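You operate a simulated robot arm through the tools that you are given. There is no shell and no other tool.

You run a simulated robot arm. Do the job below in one go: nothing can be reset, and whatever is moved stays where it is left.

## Task
Clamp and run the green board, then store it in the yellow drawer.
Fine: use the yellow clamp; one run; leave the clamp open; shut the drawer. Where these are worked on the way, their far stop is far enough and under half their travel is too little: yellow clamp, yellow drawer.

The check looks at the end state, three seconds after you hand in, the way a careful person would. Anything else that was tipped, shoved, dropped, spilled or broken makes it a failure.

## Robot
A 7-joint arm with a two-finger parallel gripper, fixed in place. Base frame: the origin is at the foot of the arm, x ahead of it, y to its left, z up; the work surface is at about z = 0.88. Lengths are in m, angles in degrees, forces in N, time in s.
With the tool pointing down near the work surface it reaches from about 0.36 to 0.78 m from the base axis. Its first joint turns from -166.0 to 166.0 degrees. Payload 3.91 kg.
The TCP is the grasp point between the finger pads, 0.03 m short of the fingertips. In the tool frame z runs along the fingers and y along their closing line. Largest opening 0.11 m; finger width 0.02, thickness 0.01; the body of the gripper, 0.048 by 0.112 m, starts 0.055 m behind the TCP.
Orientation is that of the tool frame in the base frame, as a unit quaternion [x, y, z, w]. With the fingers straight down and closing along the base's y, the tool's x points along the base's -x, its y along +y and its z along -z.

## Interface
- The arm moves only by the tool send_rows. Its argument "plan" is a list of rows, each a list of 7 numbers: the shift along the base's x, y, z in units of 30 mm (1.0 is 30 mm), then the turn, a rotation vector about the base's x, y, z in units of 6 degrees (1.0 is 6 degrees), then the gripper command, from -1 (fully open) to 1 (shut), values between in proportion. In form: [[dx, dy, dz, rx, ry, rz, grip], ...]. A call has 1 to 20 rows; each row shifts and turns the commanded pose from where the row before left it. A call with a number of a shift or a turn outside -1 to 1 is refused whole. A row lasts 0.2 s, in which the tool goes at most 0.05 m and 8.6 degrees; a call with a longer step from one row to the next is refused whole, and so is a gripper value outside its range. A pose out of reach is approached as far as the arm can. The call stops where the force on the tool passes 40 N (or 10 N more than at its start, if that is more) or the arm is blocked; 0.2 s more then pass. The fingers move at their own pace (about 0.153 m/s each) and stop on an object; they squeeze with about 34 N. The grip force told is the motor's: it shows also when the fingers shut on nothing. Time passes only in rows, and 0.2 s behind the last, so rows that do not move let the fingers close. It gives the time, the measured TCP pose, the force on the tool (base axes), the opening and the grip force at its end, in the units of the frame above (readings bear some noise), with the torque about the TCP (base axes, N m) and any sound that the robot's microphone picked up.
- Cameras (640 x 400 px; columns grow to the right, rows downward): "scene" is fixed at [0.0484, -0.5001, 1.4744]; the picture's right is [0.77, -0.63, 0.00], its down [-0.30, -0.37, -0.88] and it looks along [0.56, 0.68, -0.47] (base axes); focal length 320 px, centre (320, 200). "wrist" rides on the gripper at [0.077, 0.007, -0.115] in the tool frame; the picture's right is [-0.09, 1.00, 0.00], its down [-0.80, -0.07, -0.59] and it looks along [-0.59, -0.05, 0.80] (tool axes); focal length 270 px, centre (320, 200).
- snapshot(camera): a new picture of that camera. The clock stands still meanwhile.
- raise_lower(by): slides the trunk up (or, below 0, down) by that many m; the arm rides with it, the base frame stays. It gives what a move gives, with no picture.
- pixel_to_xyz(camera, pixels): there is no depth. For up to 12 entries [column, row, z] of the newest picture of that camera ("zoom" is the newest enlarged one), the place [x, y] in the base frame at which the ray of that pixel passes the height z, good to about 0.002 m. The clock stands still meanwhile.
- inspect(camera, box): a new picture of the part [left, top, right, bottom] of that camera's present view, enlarged. The clock stands still meanwhile.
- close_job(): hands the job in; it is judged then, once.

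Leave the gripper open and the arm clear of the work at the hand-in unless told otherwise.

The tools are called as a command line: name --pt "numbers of a row" for each row, then --argument value for the rest, lists and objects as JSON in quotes. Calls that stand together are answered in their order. send_rows: Moves the arm, as the interface text tells. Its arguments: {"type":"object","properties":{"plan":{"type":"array","items":{"type":"array","items":{"type":"number"}}}},"required":["plan"]} The other tools are called the same way: raise_lower (by) slides the trunk up or down; snapshot (camera) takes a picture; pixel_to_xyz (camera, pixels) gives the place at which the rays of pixels pass given heights; inspect (camera, box) takes an enlarged picture of a part of a camera's view; close_job () hands the job in.

At the start:

```text
clock: 0.0
tool_pos: [0.2691, 0.3522, 1.237]
ee_rot: [0.0, 1.0, -0.001, -0.001]
ft_force: [-0.7, -0.5, 0.3]
ft_torque: [-0.02, 0.0, 0.03]
opening: 0.1099
finger_force: 0.1
trunk travel left (down, up): [-0.575, 0.035]
```

scene: 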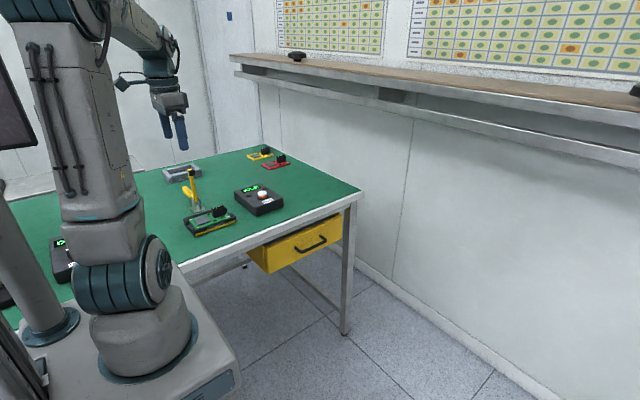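
wrist: 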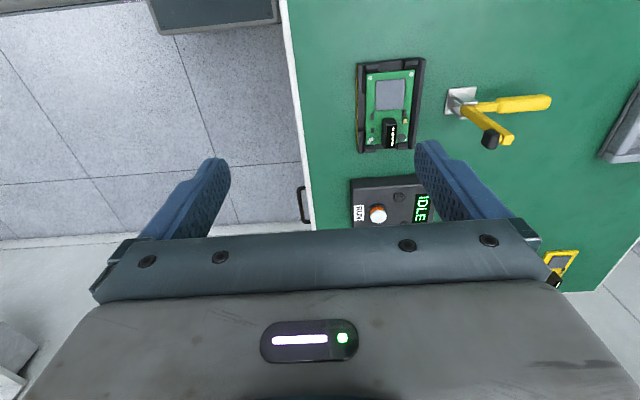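

I see the table with a green board in a black fixture, a yellow toggle clamp, a RUN box reading IDLE, and a yellow drawer under the table edge. I'll look closer at each part before I move anything.

inspect --camera "scene" --box '[140, 130, 380, 290]'

inspect --camera "wrist" --box '[280, 30, 640, 260]'

inspect --camera "scene" --box '[0, 130, 160, 310]'

```text
2.50 times, centred on (260, 210) of scene
```

zoom: 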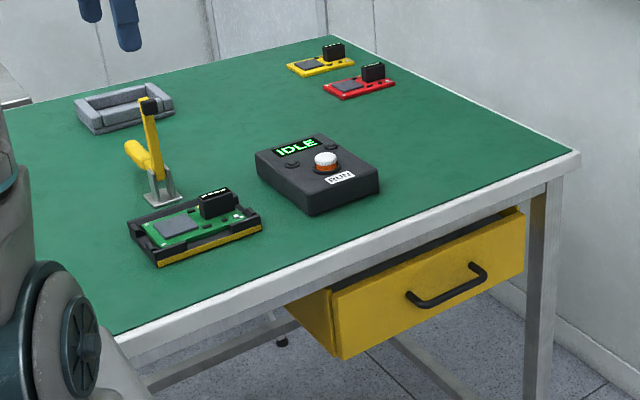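

```text
1.74 times, centred on (460, 145) of wrist
```

zoom: 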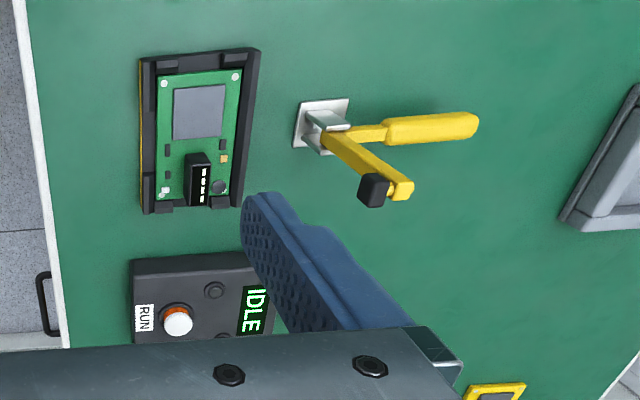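

```text
2.22 times, centred on (80, 220) of scene
```

zoom: 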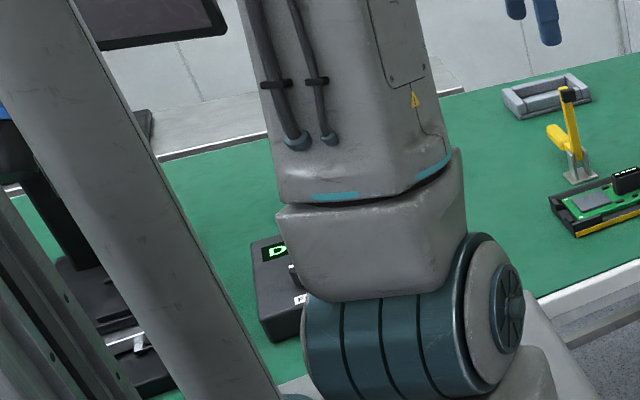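

The board sits in the fixture with the yellow strip, next to the yellow clamp. The clamp arm is up and its handle lies back. I'll measure positions of the key points from both pictures.

pixel_to_xyz --camera "wrist" --pixels '[[358, 62, 0.89], [425, 60, 0.89], [418, 150, 0.89], [360, 153, 0.89], [447, 90, 0.88], [480, 90, 0.88], [550, 102, 0.92], [378, 213, 0.94], [350, 178, 0.92], [303, 205, 0.75], [288, 60, 0.88], [312, 225, 0.88]]'

pixel_to_xyz --camera "scene" --pixels '[[186, 218, 0.88], [237, 215, 0.88], [198, 237, 0.88], [201, 211, 0.88], [263, 193, 0.94], [261, 215, 0.88], [291, 206, 0.88], [236, 195, 0.88], [297, 250, 0.78], [326, 238, 0.78], [361, 190, 0.88], [265, 146, 0.88]]'

```text
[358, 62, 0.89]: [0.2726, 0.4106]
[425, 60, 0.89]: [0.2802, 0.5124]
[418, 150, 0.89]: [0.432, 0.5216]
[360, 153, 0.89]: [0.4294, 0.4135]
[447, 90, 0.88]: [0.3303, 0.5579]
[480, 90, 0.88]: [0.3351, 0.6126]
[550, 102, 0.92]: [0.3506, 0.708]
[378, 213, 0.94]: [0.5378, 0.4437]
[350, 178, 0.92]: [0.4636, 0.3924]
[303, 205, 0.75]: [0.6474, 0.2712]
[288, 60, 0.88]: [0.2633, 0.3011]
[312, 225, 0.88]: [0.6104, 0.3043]
```

```text
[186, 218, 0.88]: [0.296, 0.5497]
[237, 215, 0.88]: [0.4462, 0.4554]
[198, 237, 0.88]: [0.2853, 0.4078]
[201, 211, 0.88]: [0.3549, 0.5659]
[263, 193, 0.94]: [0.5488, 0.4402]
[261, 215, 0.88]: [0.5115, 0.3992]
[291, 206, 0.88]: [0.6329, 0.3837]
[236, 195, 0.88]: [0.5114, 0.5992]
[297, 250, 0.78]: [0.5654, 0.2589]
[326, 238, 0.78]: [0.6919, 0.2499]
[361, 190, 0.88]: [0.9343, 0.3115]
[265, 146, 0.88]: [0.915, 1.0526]
```

The table edge is near y = 0.30, the fixture is around x 0.28–0.43 and y 0.41–0.51, and the RUN button is near (0.54, 0.44). I'll zoom in more on the board, clamp, RUN box and drawer.

inspect --camera "wrist" --box '[340, 45, 440, 165]'

inspect --camera "wrist" --box '[430, 70, 560, 160]'

inspect --camera "scene" --box '[165, 155, 305, 245]'

inspect --camera "scene" --box '[235, 195, 375, 285]'

```text
3.33 times, centred on (390, 105) of wrist
```

zoom: 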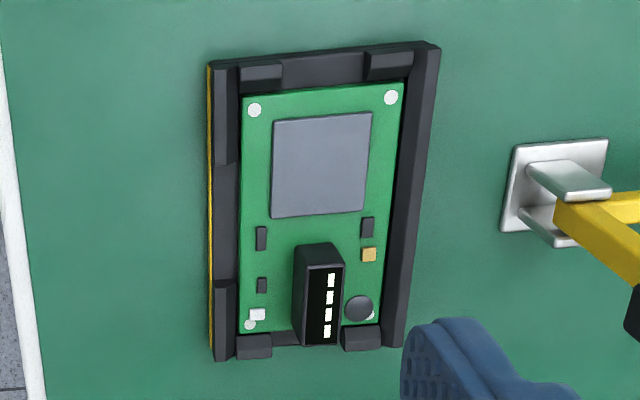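

```text
4.44 times, centred on (495, 115) of wrist
```

zoom: 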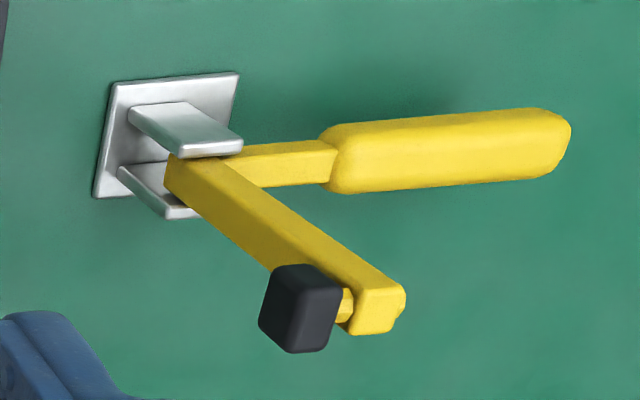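

```text
4.44 times, centred on (235, 200) of scene
```

zoom: 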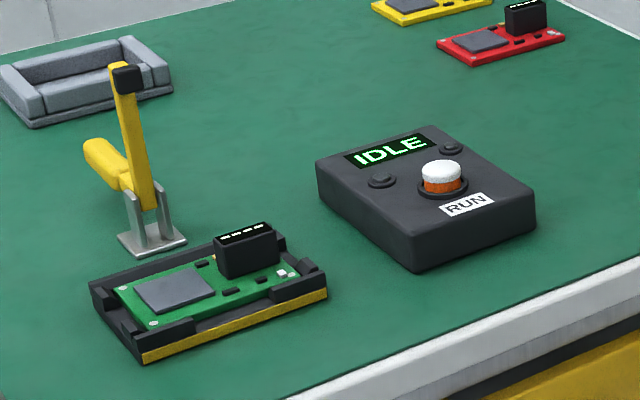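

```text
4.44 times, centred on (305, 240) of scene
```

zoom: 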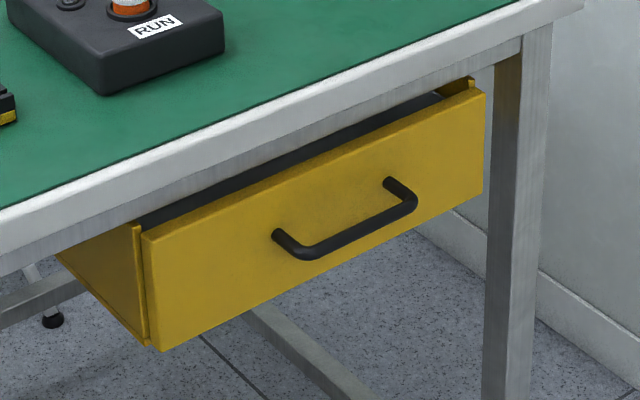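

The clamp arm stands upright with its tip near (0.345, 0.57, 1.05). Its handle lies toward +y at about z 0.925. Swinging the arm toward -y brings the pad down on the board. I'll shut the fingers, move high above a spot just behind the arm, and look again.

send_rows --pt "0.2533 0.9267 0 0 0 0 1" --pt "0.2533 0.9267 0 0 0 0 1" --pt "0.2533 0.9267 0 0 0 0 1" --pt "0.2533 0.9267 0 0 0 0 1" --pt "0.2533 0.9267 0 0 0 0 1" --pt "0.2533 0.9267 0 0 0 0 1" --pt "0.2533 0.9267 0 0 0 0 1" --pt "0.2533 0.9267 0 0 0 0 1" --pt "0.2533 0.9267 0 0 0 0 1" --pt "0.2533 0.9267 0 0 0 0 1" --pt "0 0 0 0 0 0 1"

```text
clock: 2.4
tool_pos: [0.3366, 0.604, 1.2325]
ee_rot: [0.0, 1.0, -0.001, -0.001]
ft_force: [0.4, 0.5, 0.3]
ft_torque: [0.01, -0.02, 0.01]
opening: 0.0
finger_force: 33.9
out of reach, approached as far as the arm can: row 10
trunk travel left (down, up): [-0.575, 0.035]
```

The arm stopped short at (0.337, 0.604, 1.233) because that height is at the edge of its reach. I'll check the pictures from here.

snapshot --camera "wrist"

snapshot --camera "scene"

```text
taken
```

wrist: 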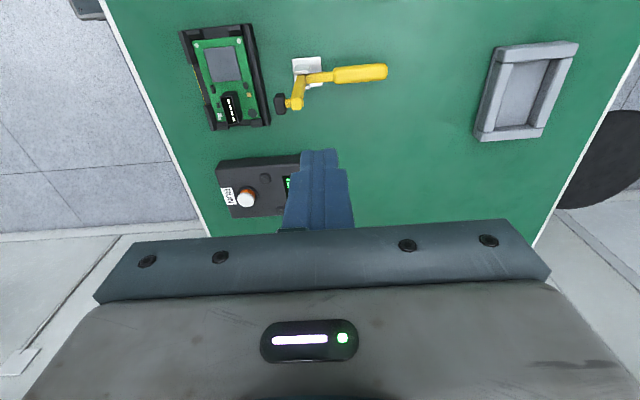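

```text
taken
```

scene: 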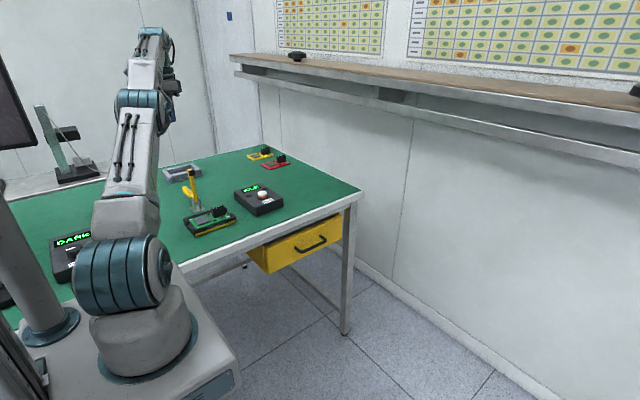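

The view is clear from here. I'll triangulate the clamp base, arm tip, pad, handle end, button and connector top from both cameras.

pixel_to_xyz --camera "wrist" --pixels '[[307, 70, 0.88], [295, 102, 1.05], [295, 102, 1.02], [280, 103, 1.05], [280, 103, 1.02], [385, 72, 0.93], [385, 72, 0.9], [247, 198, 0.94], [232, 108, 0.93], [183, 33, 0.89], [270, 122, 0.89], [330, 160, 1.2]]'

pixel_to_xyz --camera "scene" --pixels '[[190, 170, 1.05], [190, 170, 1.02], [191, 173, 1.05], [191, 173, 1.02], [184.4, 188.8, 0.93], [184.4, 188.8, 0.9], [197, 209, 0.88], [195, 199, 0.93], [263, 193, 0.94], [70, 240, 0.93], [217, 209, 0.93], [180, 172, 0.9]]'

inspect --camera "wrist" --box '[165, 10, 405, 160]'

inspect --camera "scene" --box '[0, 90, 160, 300]'

```text
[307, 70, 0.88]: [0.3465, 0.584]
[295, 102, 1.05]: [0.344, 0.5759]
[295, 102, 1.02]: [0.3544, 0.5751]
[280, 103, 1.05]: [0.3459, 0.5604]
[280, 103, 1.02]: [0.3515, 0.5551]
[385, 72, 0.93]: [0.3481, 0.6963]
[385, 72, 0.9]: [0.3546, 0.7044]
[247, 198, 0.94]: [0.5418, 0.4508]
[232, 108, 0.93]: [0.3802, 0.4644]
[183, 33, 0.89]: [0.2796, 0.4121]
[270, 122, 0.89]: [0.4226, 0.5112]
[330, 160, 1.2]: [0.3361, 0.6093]
```

```text
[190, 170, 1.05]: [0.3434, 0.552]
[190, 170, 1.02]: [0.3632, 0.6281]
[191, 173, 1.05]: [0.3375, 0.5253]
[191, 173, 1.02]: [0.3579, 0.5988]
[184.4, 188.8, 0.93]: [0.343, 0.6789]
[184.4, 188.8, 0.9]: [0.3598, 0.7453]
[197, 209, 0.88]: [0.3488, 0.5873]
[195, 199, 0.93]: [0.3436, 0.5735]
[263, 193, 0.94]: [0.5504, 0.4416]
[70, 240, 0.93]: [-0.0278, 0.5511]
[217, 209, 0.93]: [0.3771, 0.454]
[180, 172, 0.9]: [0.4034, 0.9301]
```

```text
2.67 times, centred on (285, 85) of wrist
```

zoom: 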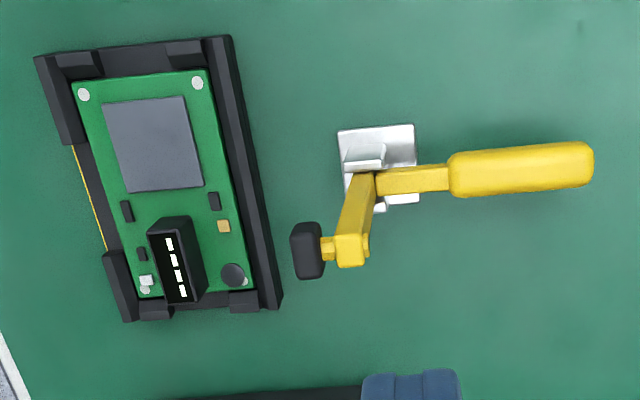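

```text
1.90 times, centred on (80, 195) of scene
```

zoom: 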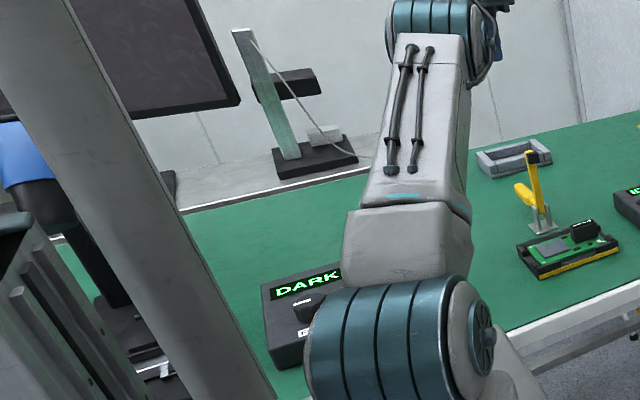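

The readings agree: clamp pivot near (0.347, 0.583), arm tip near (0.345, 0.575, 1.05), handle end near (0.348, 0.70, 0.93). I'll go down about 90 mm, staying behind the arm, and check which pose results.

send_rows --pt "0 0 -1 0 0 0 1" --pt "0 0 -1 0 0 0 1" --pt "0 0 -1 0 0 0 1" --pt "0 0 0 0 0 0 1"

```text
clock: 3.4
tool_pos: [0.3362, 0.6041, 1.1444]
ee_rot: [0.0, 1.0, 0.0, 0.0]
ft_force: [-0.8, 0.0, 0.6]
ft_torque: [-0.01, -0.02, -0.02]
opening: 0.0
finger_force: 34.1
trunk travel left (down, up): [-0.575, 0.035]
```

The commanded pose follows the actual pose. Next I'll shift to about y = 0.632 and x = 0.346, then lower to z = 1.06 so the shut fingers stand just behind the upright clamp arm.

send_rows --pt "0.33 0.93 0 0 0 0 1" --pt "0 0 -0.7 0 0 0 1" --pt "0 0 -0.7 0 0 0 1" --pt "0 0 -0.7 0 0 0 1" --pt "0 0 -0.7 0 0 0 1" --pt "0 0 0 0 0 0 1"

snapshot --camera "wrist"

inspect --camera "scene" --box '[120, 110, 280, 250]'

```text
clock: 4.8
tool_pos: [0.3461, 0.6332, 1.0613]
ee_rot: [0.0, 1.0, 0.001, 0.001]
ft_force: [0.1, 0.2, -0.2]
ft_torque: [-0.01, -0.01, -0.01]
opening: 0.0
finger_force: 34.2
trunk travel left (down, up): [-0.575, 0.035]
```

```text
taken
```

wrist: 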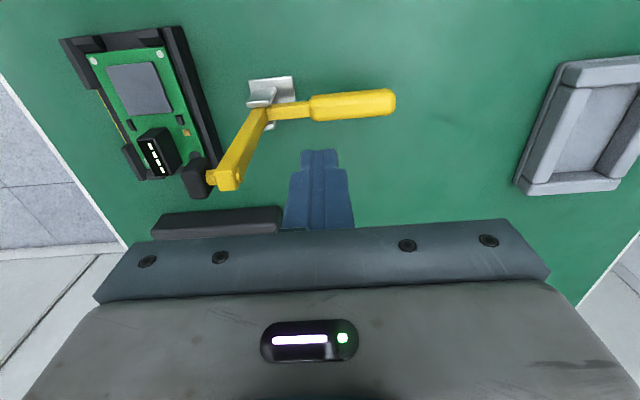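

```text
2.86 times, centred on (200, 180) of scene
```

zoom: 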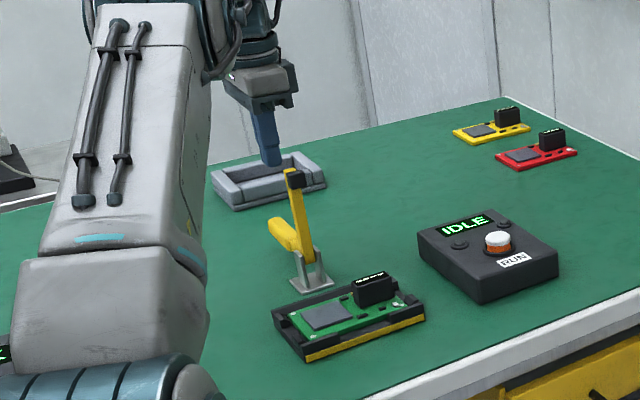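

The shut fingertips (wrist pixel about (320,155)) stand to the right of the arm tip (about (228,180)). I'll check the arm tip's location before pushing.

pixel_to_xyz --camera "wrist" --pixels '[[228, 178, 1.05], [228, 178, 1.06], [228, 178, 1.04], [240, 180, 1.04], [195, 180, 1.045], [320, 152, 1.031], [265, 112, 0.93], [393, 102, 0.93], [155, 145, 0.93]]'

pixel_to_xyz --camera "zoom" --pixels '[[288, 172, 1.05], [288, 172, 1.06], [288, 172, 1.04], [296, 180, 1.045], [268, 163, 1.031]]'

```text
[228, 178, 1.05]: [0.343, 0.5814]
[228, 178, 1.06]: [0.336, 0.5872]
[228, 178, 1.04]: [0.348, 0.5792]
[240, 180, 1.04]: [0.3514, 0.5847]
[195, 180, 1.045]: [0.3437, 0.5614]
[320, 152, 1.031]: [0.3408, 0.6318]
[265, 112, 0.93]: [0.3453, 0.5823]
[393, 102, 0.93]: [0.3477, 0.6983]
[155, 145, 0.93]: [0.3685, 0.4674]
```

```text
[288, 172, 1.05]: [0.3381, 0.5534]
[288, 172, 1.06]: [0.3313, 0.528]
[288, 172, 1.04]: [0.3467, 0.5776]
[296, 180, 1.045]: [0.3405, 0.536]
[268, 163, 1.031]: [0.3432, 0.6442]
```

The arm tip is near (0.347, 0.58, 1.04). I'll push it toward -y along its arc to about 60 degrees, then check.

send_rows --pt "0 -0.5 -0.2 0 0 0 1" --pt "0 -0.533 0 0 0 0 1" --pt "0 -0.567 0 0 0 0 1" --pt "0 -0.533 -0.083 0 0 0 1" --pt "0 -0.5 -0.2 0 0 0 1" --pt "0 -0.5 -0.247 0 0 0 1" --pt "0 -0.467 -0.32 0 0 0 1" --pt "0 -0.467 -0.367 0 0 0 1"

snapshot --camera "wrist"

inspect --camera "scene" --box '[120, 110, 280, 250]'

```text
clock: 6.6
tool_pos: [0.3479, 0.5122, 1.0184]
ee_rot: [0.001, 1.0, 0.0, 0.0]
ft_force: [0.4, -0.7, -0.5]
ft_torque: [0.02, 0.0, -0.01]
opening: 0.0
finger_force: 33.9
trunk travel left (down, up): [-0.575, 0.035]
```

```text
taken
```

wrist: 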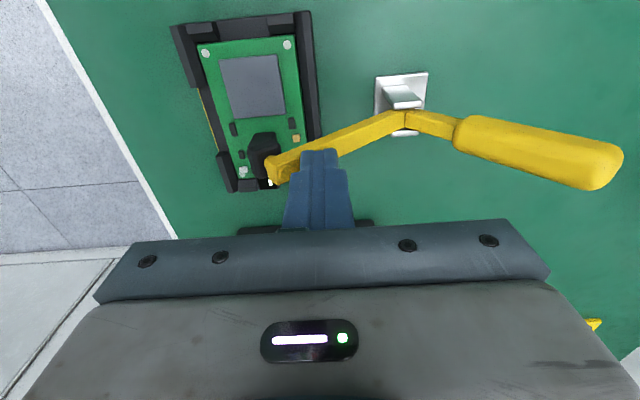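

```text
2.86 times, centred on (200, 180) of scene
```

zoom: 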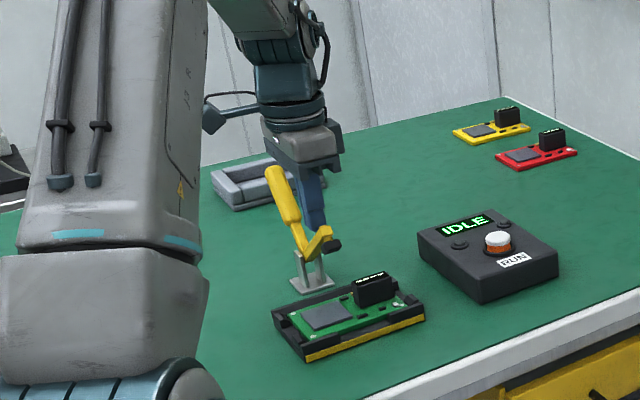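

The clamp swings freely as expected. The arm is tilted about 55–60 degrees and the handle is rising. I'll keep following the arc down to nearly horizontal.

send_rows --pt "0 -0.24 -0.4 0 0 0 1" --pt "0 -0.22 -0.38 0 0 0 1" --pt "0 -0.12 -0.42 0 0 0 1" --pt "0 -0.1 -0.3 0 0 0 1"

snapshot --camera "wrist"

inspect --camera "scene" --box '[150, 140, 270, 245]'

```text
clock: 7.6
tool_pos: [0.3479, 0.4917, 0.9719]
ee_rot: [-0.001, 1.0, 0.0, 0.0]
ft_force: [-0.2, 1.2, -0.5]
ft_torque: [0.01, 0.02, 0.0]
opening: 0.0
finger_force: 34.4
trunk travel left (down, up): [-0.575, 0.035]
```

```text
taken
```

wrist: 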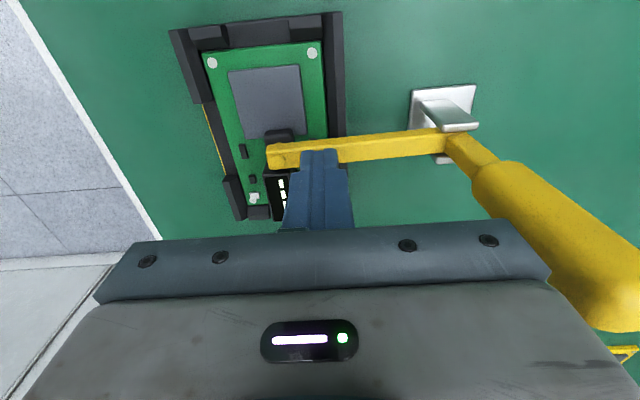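

```text
3.81 times, centred on (210, 192) of scene
```

zoom: 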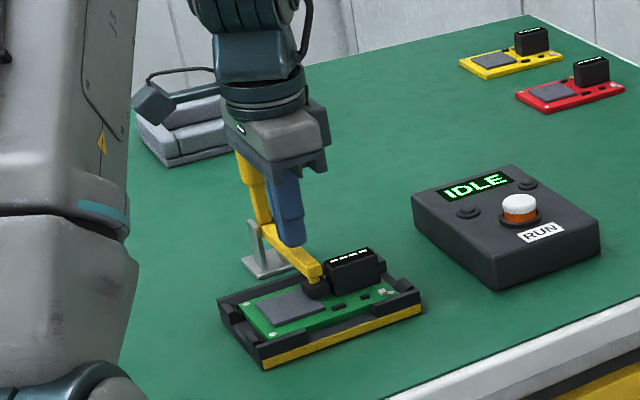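

The arm is almost horizontal with the pad just above the board, and forces are near zero. I'll press down gently in 3 mm steps and watch for contact.

send_rows --pt "0 -0.05 -0.1 0 0 0 1" --pt "0 -0.05 -0.1 0 0 0 1"

inspect --camera "scene" --box '[170, 170, 250, 240]'

```text
clock: 8.2
tool_pos: [0.3466, 0.4893, 0.9672]
ee_rot: [0.0, 1.0, -0.001, 0.0]
ft_force: [0.6, 0.9, 0.1]
ft_torque: [-0.02, 0.0, 0.02]
opening: 0.0
finger_force: 34.4
trunk travel left (down, up): [-0.575, 0.035]
```

```text
5.71 times, centred on (210, 205) of scene
```

zoom: 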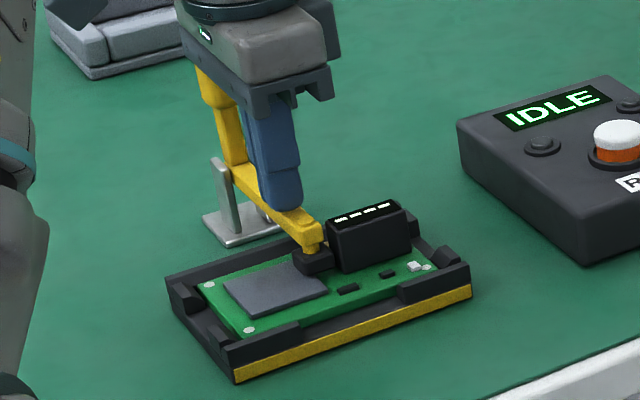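

The pad looks nearly on the board and I feel no contact force yet. I'll continue in small steps.

send_rows --pt "0 0 -0.1 0 0 0 1" --pt "0 0 -0.1 0 0 0 1" --pt "0 0 0 0 0 0 1"

```text
clock: 9.0
tool_pos: [0.3481, 0.4877, 0.9623]
ee_rot: [0.0, 1.0, 0.001, 0.001]
ft_force: [0.8, 0.5, 19.7]
ft_torque: [-0.19, -0.11, -0.02]
opening: 0.0
finger_force: 34.1
trunk travel left (down, up): [-0.575, 0.035]
```

The force reads 19.7 N upward, so the clamp is seated. I'll look at it before lifting off.

inspect --camera "scene" --box '[170, 170, 250, 240]'

snapshot --camera "wrist"

```text
5.71 times, centred on (210, 205) of scene
```

zoom: 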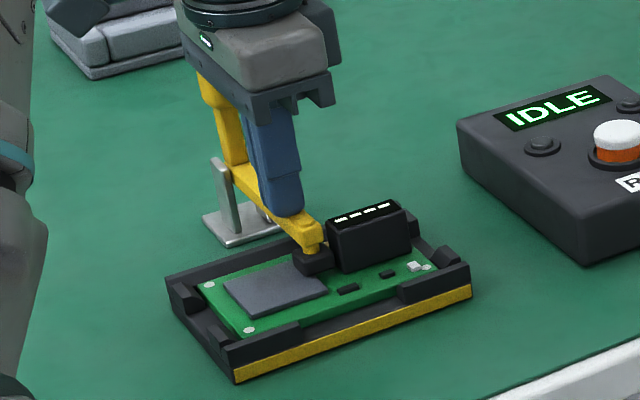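

```text
taken
```

wrist: 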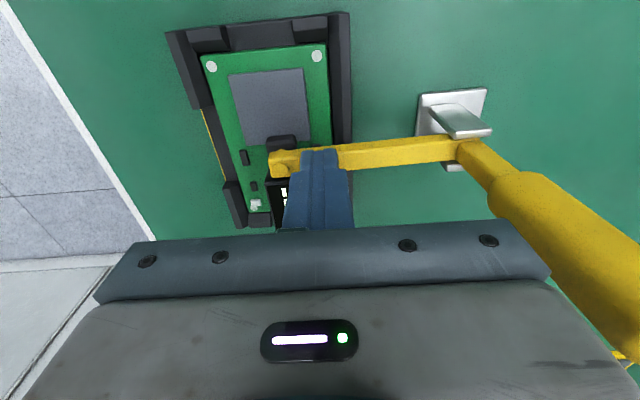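

The pad is down on the board and the arm is horizontal. I'll lift straight up, move toward the RUN button at about (0.54, 0.445), and confirm the clamp holds its position.

send_rows --pt "0 -0.05 0.5 0 0 0 1" --pt "0 0 0.9 0 0 0 1" --pt "0 0 0.9 0 0 0 1" --pt "0 0 0.9 0 0 0 1" --pt "0 0 0.9 0 0 0 1" --pt "0 0 0.5 0 0 0 1" --pt "0.956 -0.239 0 0 0 0 1" --pt "0.956 -0.239 0 0 0 0 1" --pt "0.956 -0.239 0 0 0 0 1" --pt "0.956 -0.239 0 0 0 0 1" --pt "0.956 -0.239 0 0 0 0 1" --pt "0.956 -0.239 0 0 0 0 1" --pt "0 0 0 0 0 0 1"

snapshot --camera "wrist"

inspect --camera "scene" --box '[150, 140, 310, 245]'

```text
clock: 11.8
tool_pos: [0.5181, 0.4458, 1.1021]
ee_rot: [-0.001, 1.0, 0.0, 0.0]
ft_force: [-0.2, -0.5, -0.4]
ft_torque: [0.02, -0.01, 0.0]
opening: 0.0003
finger_force: 33.8
trunk travel left (down, up): [-0.575, 0.035]
```

```text
taken
```

wrist: 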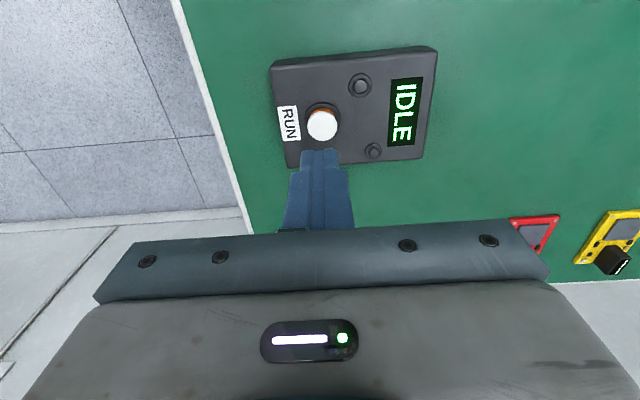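

```text
3.81 times, centred on (230, 192) of scene
```

zoom: 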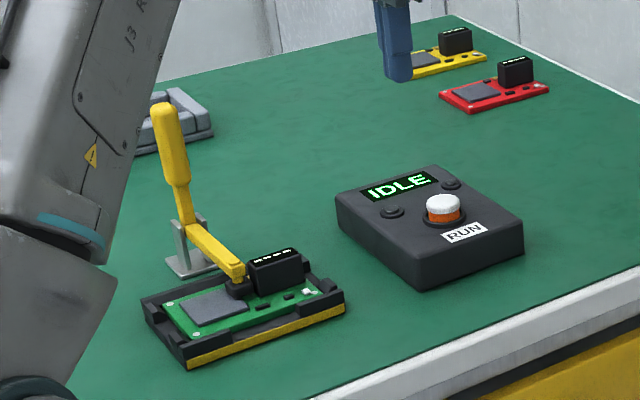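

The clamp stays closed with the handle upright. The button's white top is at wrist pixel (322,126), and I'll locate it from this view.

pixel_to_xyz --camera "wrist" --pixels '[[322, 126, 0.94], [322, 126, 0.93], [322, 126, 0.95], [322, 126, 0.96], [360, 85, 0.92], [270, 70, 0.92], [438, 50, 0.92]]'

pixel_to_xyz --camera "zoom" --pixels '[[443, 203, 0.93], [443, 203, 0.94], [443, 203, 0.95], [443, 203, 0.96], [391, 212, 0.92]]'

```text
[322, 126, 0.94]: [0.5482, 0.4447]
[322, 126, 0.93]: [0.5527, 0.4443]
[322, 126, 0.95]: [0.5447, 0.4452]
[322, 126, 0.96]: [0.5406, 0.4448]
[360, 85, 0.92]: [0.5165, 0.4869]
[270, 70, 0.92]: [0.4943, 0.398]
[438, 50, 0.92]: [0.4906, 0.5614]
```

```text
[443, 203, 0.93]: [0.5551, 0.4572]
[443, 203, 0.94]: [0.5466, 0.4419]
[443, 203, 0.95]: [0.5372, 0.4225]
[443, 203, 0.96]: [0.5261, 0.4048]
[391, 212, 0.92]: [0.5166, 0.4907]
```

The button's top is at about (0.548, 0.444, 0.939). I'll move over it and come down to fingertips about 12 mm above it.

send_rows --pt "1.0 -0.04 0 0 0 0 1" --pt "0 0 -0.95 0 0 0 1" --pt "0 0 -0.95 0 0 0 1" --pt "0 0 -0.95 0 0 0 1" --pt "0 0 -0.85 0 0 0 1" --pt "0 0 -0.3 0 0 0 1" --pt "0 0 0 0 0 0 1"

snapshot --camera "wrist"

inspect --camera "scene" --box '[210, 150, 310, 230]'

```text
clock: 13.4
tool_pos: [0.55, 0.4419, 0.9792]
ee_rot: [0.001, 1.0, -0.001, 0.001]
ft_force: [-0.9, -0.3, -0.5]
ft_torque: [0.01, 0.0, -0.02]
opening: 0.0
finger_force: 33.6
trunk travel left (down, up): [-0.575, 0.035]
```

```text
taken
```

wrist: 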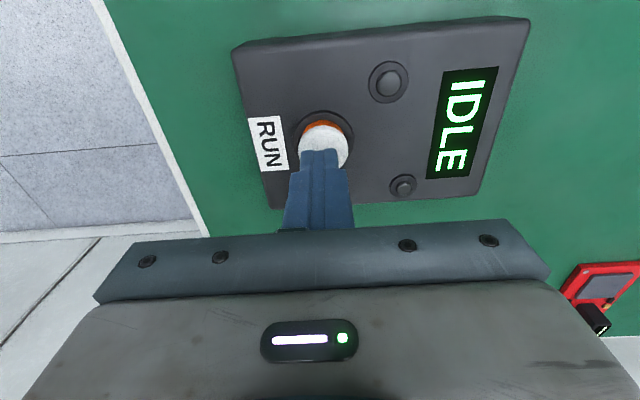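

```text
5.00 times, centred on (260, 190) of scene
```

zoom: 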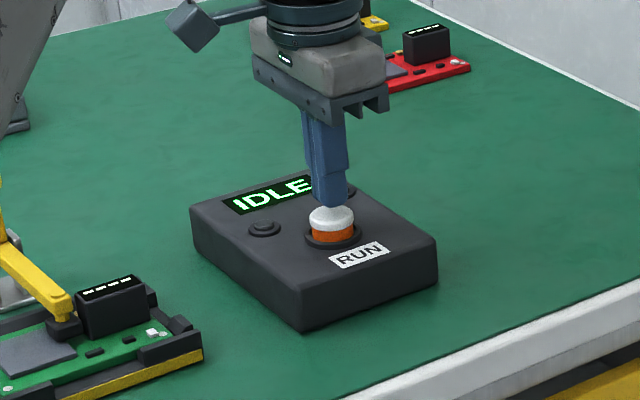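

The fingertips are centred over the white cap. I'll press down in small steps.

send_rows --pt "0 0.05 -0.2 0 0 0 1" --pt "0 0 -0.15 0 0 0 1" --pt "0 0 -0.15 0 0 0 1" --pt "0 0 -0.1 0 0 0 1"

inspect --camera "scene" --box '[210, 150, 310, 230]'

snapshot --camera "wrist"

```text
clock: 14.4
tool_pos: [0.5502, 0.4441, 0.9621]
ee_rot: [0.0, 1.0, 0.001, 0.001]
ft_force: [1.4, 1.8, 5.4]
ft_torque: [0.06, -0.03, -0.01]
opening: 0.0
finger_force: 33.8
trunk travel left (down, up): [-0.575, 0.035]
heard: click
```

```text
5.00 times, centred on (260, 190) of scene
```

zoom: 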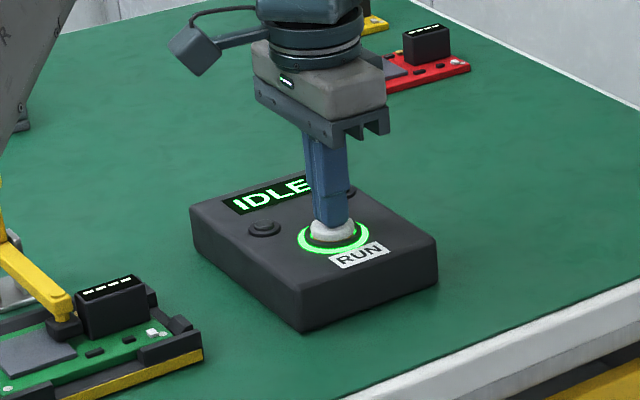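

```text
taken
```

wrist: 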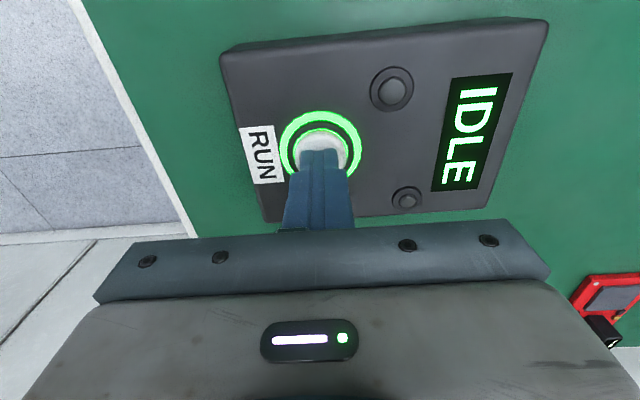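

I heard a click and the ring round the button lit green. I'll lift straight off in one motion and watch the display.

send_rows --pt "0 0 0.8 0 0 0 1" --pt "0 0 0.8 0 0 0 1" --pt "0 0 0 0 0 0 1"

snapshot --camera "wrist"

inspect --camera "scene" --box '[170, 150, 310, 245]'

```text
clock: 15.2
tool_pos: [0.5518, 0.4433, 1.0111]
ee_rot: [0.0, 1.0, 0.0, 0.0]
ft_force: [0.3, 0.5, 0.6]
ft_torque: [0.06, -0.02, 0.02]
opening: 0.0
finger_force: 34.3
trunk travel left (down, up): [-0.575, 0.035]
```

```text
taken
```

wrist: 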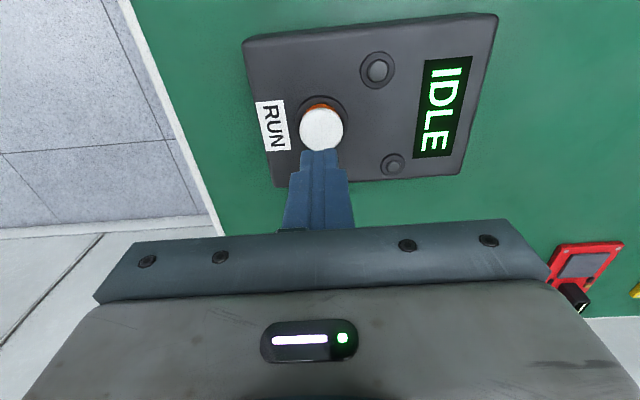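

```text
4.21 times, centred on (240, 198) of scene
```

zoom: 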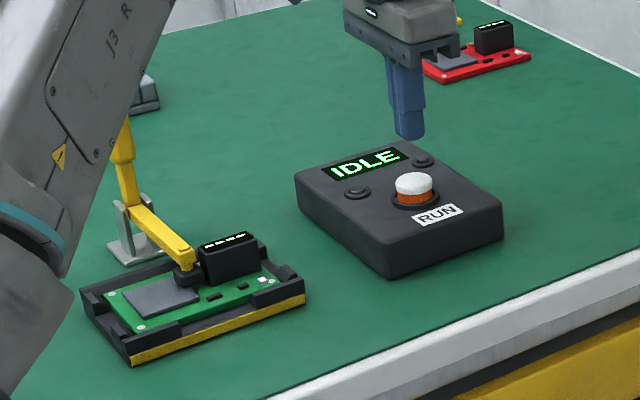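

The ring went dark and the display still reads IDLE. Before I press again I'll wait briefly, since it may respond late.

send_rows --pt "0 0 0 0 0 0 1" --pt "0 0 0 0 0 0 1" --pt "0 0 0 0 0 0 1" --pt "0 0 0 0 0 0 1" --pt "0 0 0 0 0 0 1"

inspect --camera "wrist" --box '[230, 0, 510, 190]'

inspect --camera "scene" --box '[0, 150, 320, 300]'

```text
clock: 16.4
tool_pos: [0.5496, 0.4443, 1.0117]
ee_rot: [0.0, 1.0, 0.0, 0.0]
ft_force: [-0.2, -0.5, 0.2]
ft_torque: [-0.04, 0.0, -0.01]
opening: 0.0
finger_force: 33.9
trunk travel left (down, up): [-0.575, 0.035]
```

```text
2.11 times, centred on (370, 95) of wrist
```

zoom: 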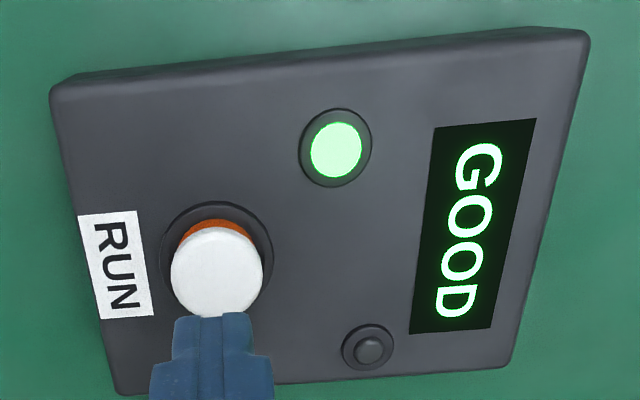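

```text
2.00 times, centred on (160, 225) of scene
```

zoom: 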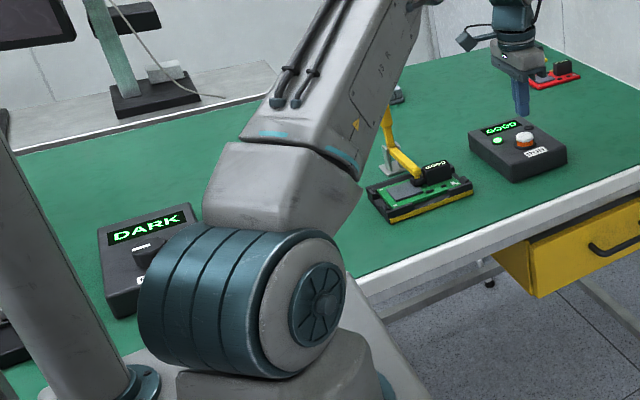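

The display now reads GOOD with a green lamp, so the single run passed. Next I'll open the clamp. I'll rise, move to the board side of the upright handle, and lower the shut fingers to push the handle back toward +y.

send_rows --pt "0 0 1 0 0 0 1" --pt "0 0 1 0 0 0 1" --pt "0 0 1 0 0 0 1" --pt "-0.844 0.315 0 0 0 0 1" --pt "-0.844 0.315 0 0 0 0 1" --pt "-0.844 0.315 0 0 0 0 1" --pt "-0.844 0.315 0 0 0 0 1" --pt "-0.844 0.315 0 0 0 0 1" --pt "-0.844 0.315 0 0 0 0 1" --pt "-0.844 0.315 0 0 0 0 1" --pt "-0.844 0.315 0 0 0 0 1" --pt "0 0 0 0 0 0 1"

snapshot --camera "wrist"

inspect --camera "scene" --box '[130, 120, 290, 245]'

```text
clock: 19.0
tool_pos: [0.346, 0.5182, 1.1002]
ee_rot: [-0.001, 1.0, 0.0, 0.0]
ft_force: [0.3, 0.4, -0.1]
ft_torque: [0.02, 0.02, -0.01]
opening: 0.0001
finger_force: 33.7
trunk travel left (down, up): [-0.575, 0.035]
```

```text
taken
```

wrist: 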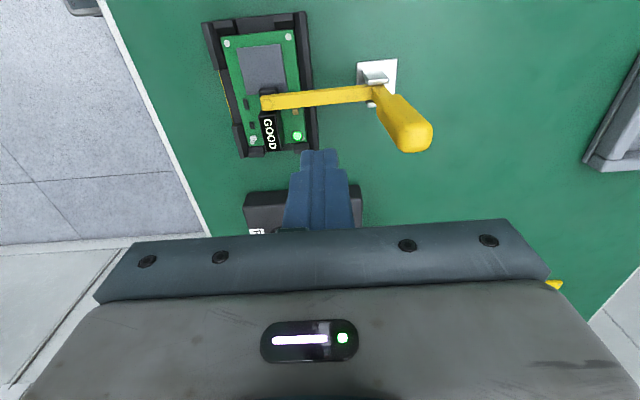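

```text
3.20 times, centred on (210, 182) of scene
```

zoom: 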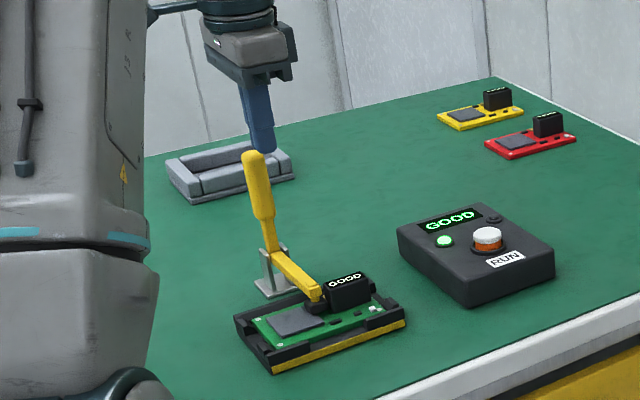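

The board's own label now reads GOOD. The handle's upper end is at about wrist pixel (410,135), and I'll check its position.

pixel_to_xyz --camera "wrist" --pixels '[[415, 138, 1.05], [415, 138, 1.06], [398, 135, 1.05], [398, 135, 1.04], [373, 90, 0.93], [268, 103, 0.93], [264, 85, 0.91]]'

pixel_to_xyz --camera "zoom" --pixels '[[252, 155, 1.05], [252, 155, 1.06], [252, 155, 1.04], [262, 170, 1.04]]'

```text
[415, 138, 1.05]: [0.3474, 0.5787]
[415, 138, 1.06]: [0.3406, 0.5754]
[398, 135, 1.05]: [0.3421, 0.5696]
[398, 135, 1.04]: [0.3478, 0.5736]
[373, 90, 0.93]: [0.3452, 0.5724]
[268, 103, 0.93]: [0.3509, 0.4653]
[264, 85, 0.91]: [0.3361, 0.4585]
```

```text
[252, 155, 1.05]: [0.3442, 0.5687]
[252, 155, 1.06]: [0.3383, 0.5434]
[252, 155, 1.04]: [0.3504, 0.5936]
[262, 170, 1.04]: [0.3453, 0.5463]
```

The handle top is near (0.347, 0.579, 1.05). I'll lower the fingers beside it and push it toward +y along its arc to about 60 degrees.

send_rows --pt "0.03 0 -0.85 0 0 0 1" --pt "0 0 -0.82 0 0 0 1" --pt "0 0.8 0 0 0 0 1" --pt "0 0.53 0 0 0 0 1" --pt "0 0.533 0.03 0 0 0 1" --pt "0 0.533 0.03 0 0 0 1" --pt "0 0.533 -0.15 0 0 0 1" --pt "0 0.553 -0.153 0 0 0 1" --pt "0 0.51 -0.31 0 0 0 1" --pt "0 0.467 -0.33 0 0 0 1"

snapshot --camera "wrist"

inspect --camera "scene" --box '[130, 120, 290, 245]'

```text
clock: 21.2
tool_pos: [0.3482, 0.6527, 1.0219]
ee_rot: [0.001, 1.0, -0.001, 0.0]
ft_force: [0.3, 0.7, 0.1]
ft_torque: [0.0, -0.01, -0.02]
opening: 0.0
finger_force: 33.5
trunk travel left (down, up): [-0.575, 0.035]
```

```text
taken
```

wrist: 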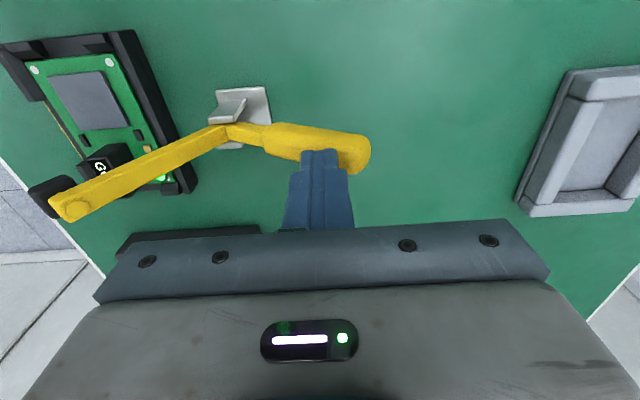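

```text
3.20 times, centred on (210, 182) of scene
```

zoom: 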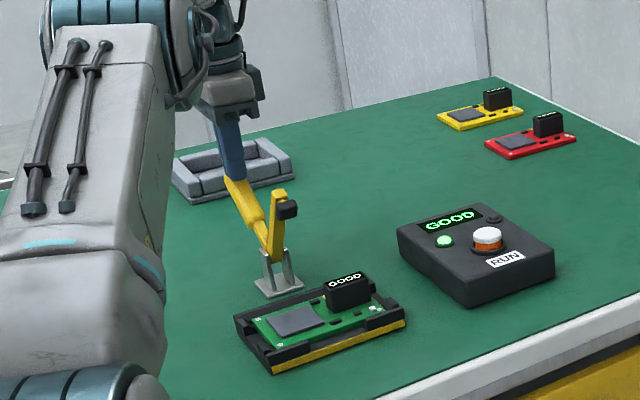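

The handle is about 55 degrees over and the arm is rising clear of the board. I'll continue the arc down to its open stop.

send_rows --pt "0 0.24 -0.36 0 0 0 1" --pt "0 0.22 -0.4 0 0 0 1" --pt "0 0.12 -0.42 0 0 0 1" --pt "0 0.05 -0.3 0 0 0 1" --pt "0 0 -0.15 0 0 0 1"

snapshot --camera "wrist"

inspect --camera "scene" --box '[130, 120, 290, 245]'

```text
clock: 22.4
tool_pos: [0.3468, 0.6717, 0.9736]
ee_rot: [0.0, 1.0, 0.001, 0.0]
ft_force: [-0.3, 0.3, -0.2]
ft_torque: [0.0, -0.02, 0.0]
opening: 0.0
finger_force: 34.2
trunk travel left (down, up): [-0.575, 0.035]
```

```text
taken
```

wrist: 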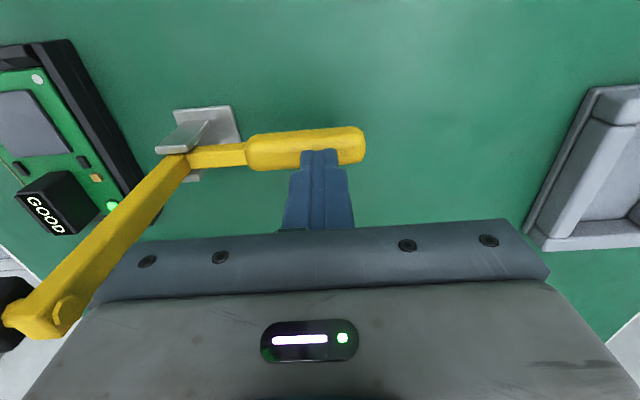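

```text
3.20 times, centred on (210, 182) of scene
```

zoom: 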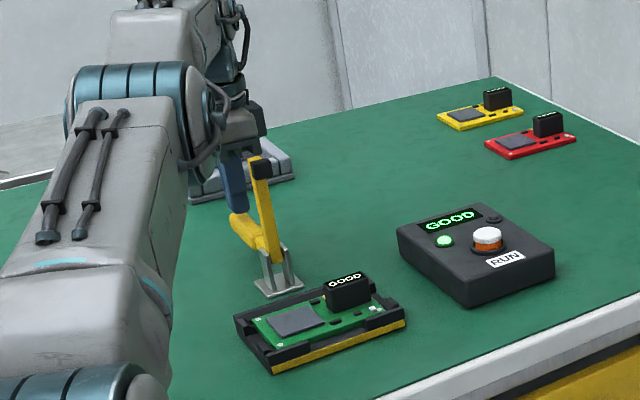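

The handle is nearly flat and there's no stop force yet. I'll go down a little more in 3 mm steps.

send_rows --pt "0 0 -0.1 0 0 0 1" --pt "0 0 -0.1 0 0 0 1" --pt "0 0 -0.1 0 0 0 1"

inspect --camera "scene" --box '[150, 145, 250, 225]'

```text
clock: 23.2
tool_pos: [0.3478, 0.6727, 0.9654]
ee_rot: [0.0, 1.0, 0.0, 0.0]
ft_force: [-0.6, 0.7, 0.4]
ft_torque: [0.01, -0.02, -0.05]
opening: 0.0
finger_force: 33.9
trunk travel left (down, up): [-0.575, 0.035]
```

```text
5.00 times, centred on (200, 185) of scene
```

zoom: 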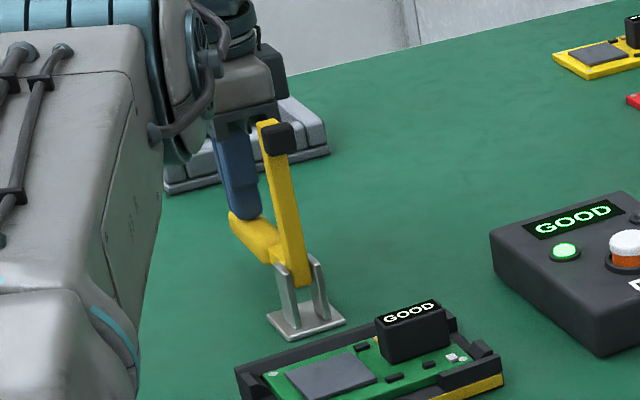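

The arm tip is back at scene pixel (190,169), the same as at the start. I'll take two more small steps to confirm the stop.

send_rows --pt "0 0 -0.1 0 0 0 1" --pt "0 0 -0.08 0 0 0 1" --pt "0 0 0 0 0 0 1"

```text
clock: 24.0
tool_pos: [0.3485, 0.6708, 0.965]
ee_rot: [0.0, 1.0, 0.002, 0.002]
ft_force: [2.3, 2.4, 22.5]
ft_torque: [-0.02, 0.06, 0.11]
opening: 0.0002
finger_force: 33.8
trunk travel left (down, up): [-0.575, 0.035]
```

The stop force is 22.5 N, so the clamp is fully open. I'll back off upward, swing clear past the clamp at low x, and rise. Then I'll travel high with the gripper open to a spot in front of the drawer to look at its handle.

send_rows --pt "0 0 0.6 0 0 0 1" --pt "0 0 0.8 0 0 0 1" --pt "-0.6 0 0.7 0 0 0 1" --pt "-0.9 0 0 0 0 0 1" --pt "-0.9 0 0 0 0 0 1" --pt "-0.9 0 0 0 0 0 1" --pt "0 0 1 0 0 0 1" --pt "0 0 1 0 0 0 1" --pt "0 0 1 0 0 0 1" --pt "0 0 1 0 0 0 1" --pt "0 0 0 0 0 0 1"

inspect --camera "scene" --box '[130, 120, 290, 245]'

```text
clock: 26.4
tool_pos: [0.2501, 0.6744, 1.1416]
ee_rot: [0.0, 1.0, 0.0, 0.0]
ft_force: [0.5, -0.3, 0.2]
ft_torque: [-0.01, -0.01, 0.0]
opening: 0.0
finger_force: 33.8
out of reach, approached as far as the arm can: row 4, 5, 6, 7, 8, 9, 10
trunk travel left (down, up): [-0.575, 0.035]
```

```text
3.20 times, centred on (210, 182) of scene
```

zoom: 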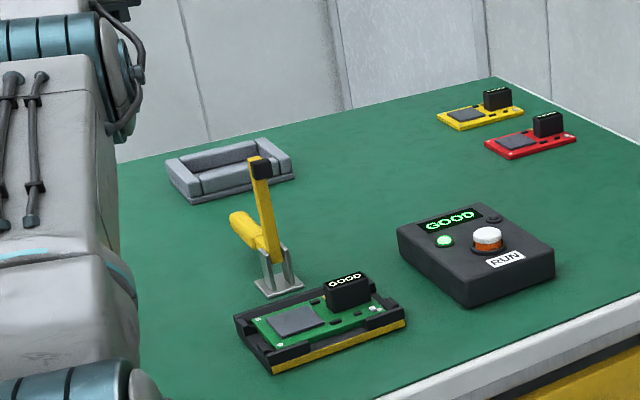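

The clamp is back at its open stop, and the board is undisturbed and labelled GOOD. I'll travel high toward the front of the drawer.

send_rows --pt "0.513 -0.959 0 0 0 0 1" --pt "0.513 -0.959 0 0 0 0 1" --pt "0.513 -0.959 0 0 0 0 1" --pt "0.513 -0.959 0 0 0 0 1" --pt "0.513 -0.959 0 0 0 0 1" --pt "0.513 -0.959 0 0 0 0 1" --pt "0.513 -0.959 0 0 0 0 1" --pt "0.513 -0.959 0 0 0 0 1" --pt "0.513 -0.959 0 0 0 0 0" --pt "0.513 -0.959 0 0 0 0 -1" --pt "0.513 -0.959 0 0 0 0 -1" --pt "0.513 -0.959 0 0 0 0 -1" --pt "0.513 -0.959 0 0 0 0 -1" --pt "0.833 -0.944 0 0 0 0 -1" --pt "0.833 -0.944 0 0 0 0 -1" --pt "0.833 -0.944 0 0 0 0 -1" --pt "0.833 -0.944 0 0 0 0 -1" --pt "0.833 -0.944 0 0 0 0 -1" --pt "0.833 -0.944 0 0 0 0 -1" --pt "0 0 0 0 0 0 -1"

snapshot --camera "wrist"

inspect --camera "scene" --box '[235, 185, 375, 285]'

```text
clock: 30.6
tool_pos: [0.6703, 0.2885, 1.2044]
ee_rot: [0.0, 1.0, 0.0, -0.001]
ft_force: [-0.2, 0.1, 0.6]
ft_torque: [0.03, -0.04, 0.02]
opening: 0.11
finger_force: 0.1
out of reach, approached as far as the arm can: row 1, 2, 3, 4, 5, 6, 7, 8, 9, 10, 11, 12, 13, 17, 18, 19
trunk travel left (down, up): [-0.575, 0.035]
```

```text
taken
```

wrist: 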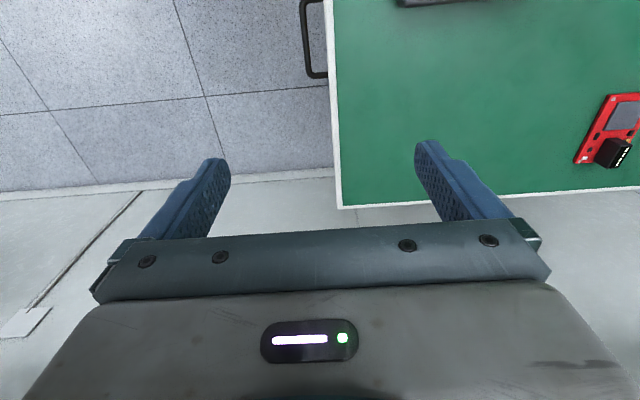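

```text
4.00 times, centred on (305, 235) of scene
```

zoom: 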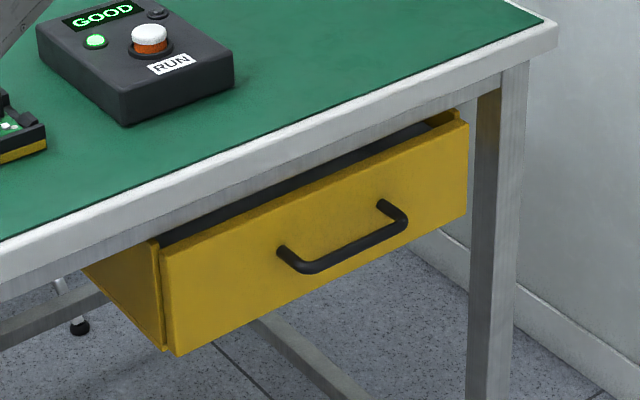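

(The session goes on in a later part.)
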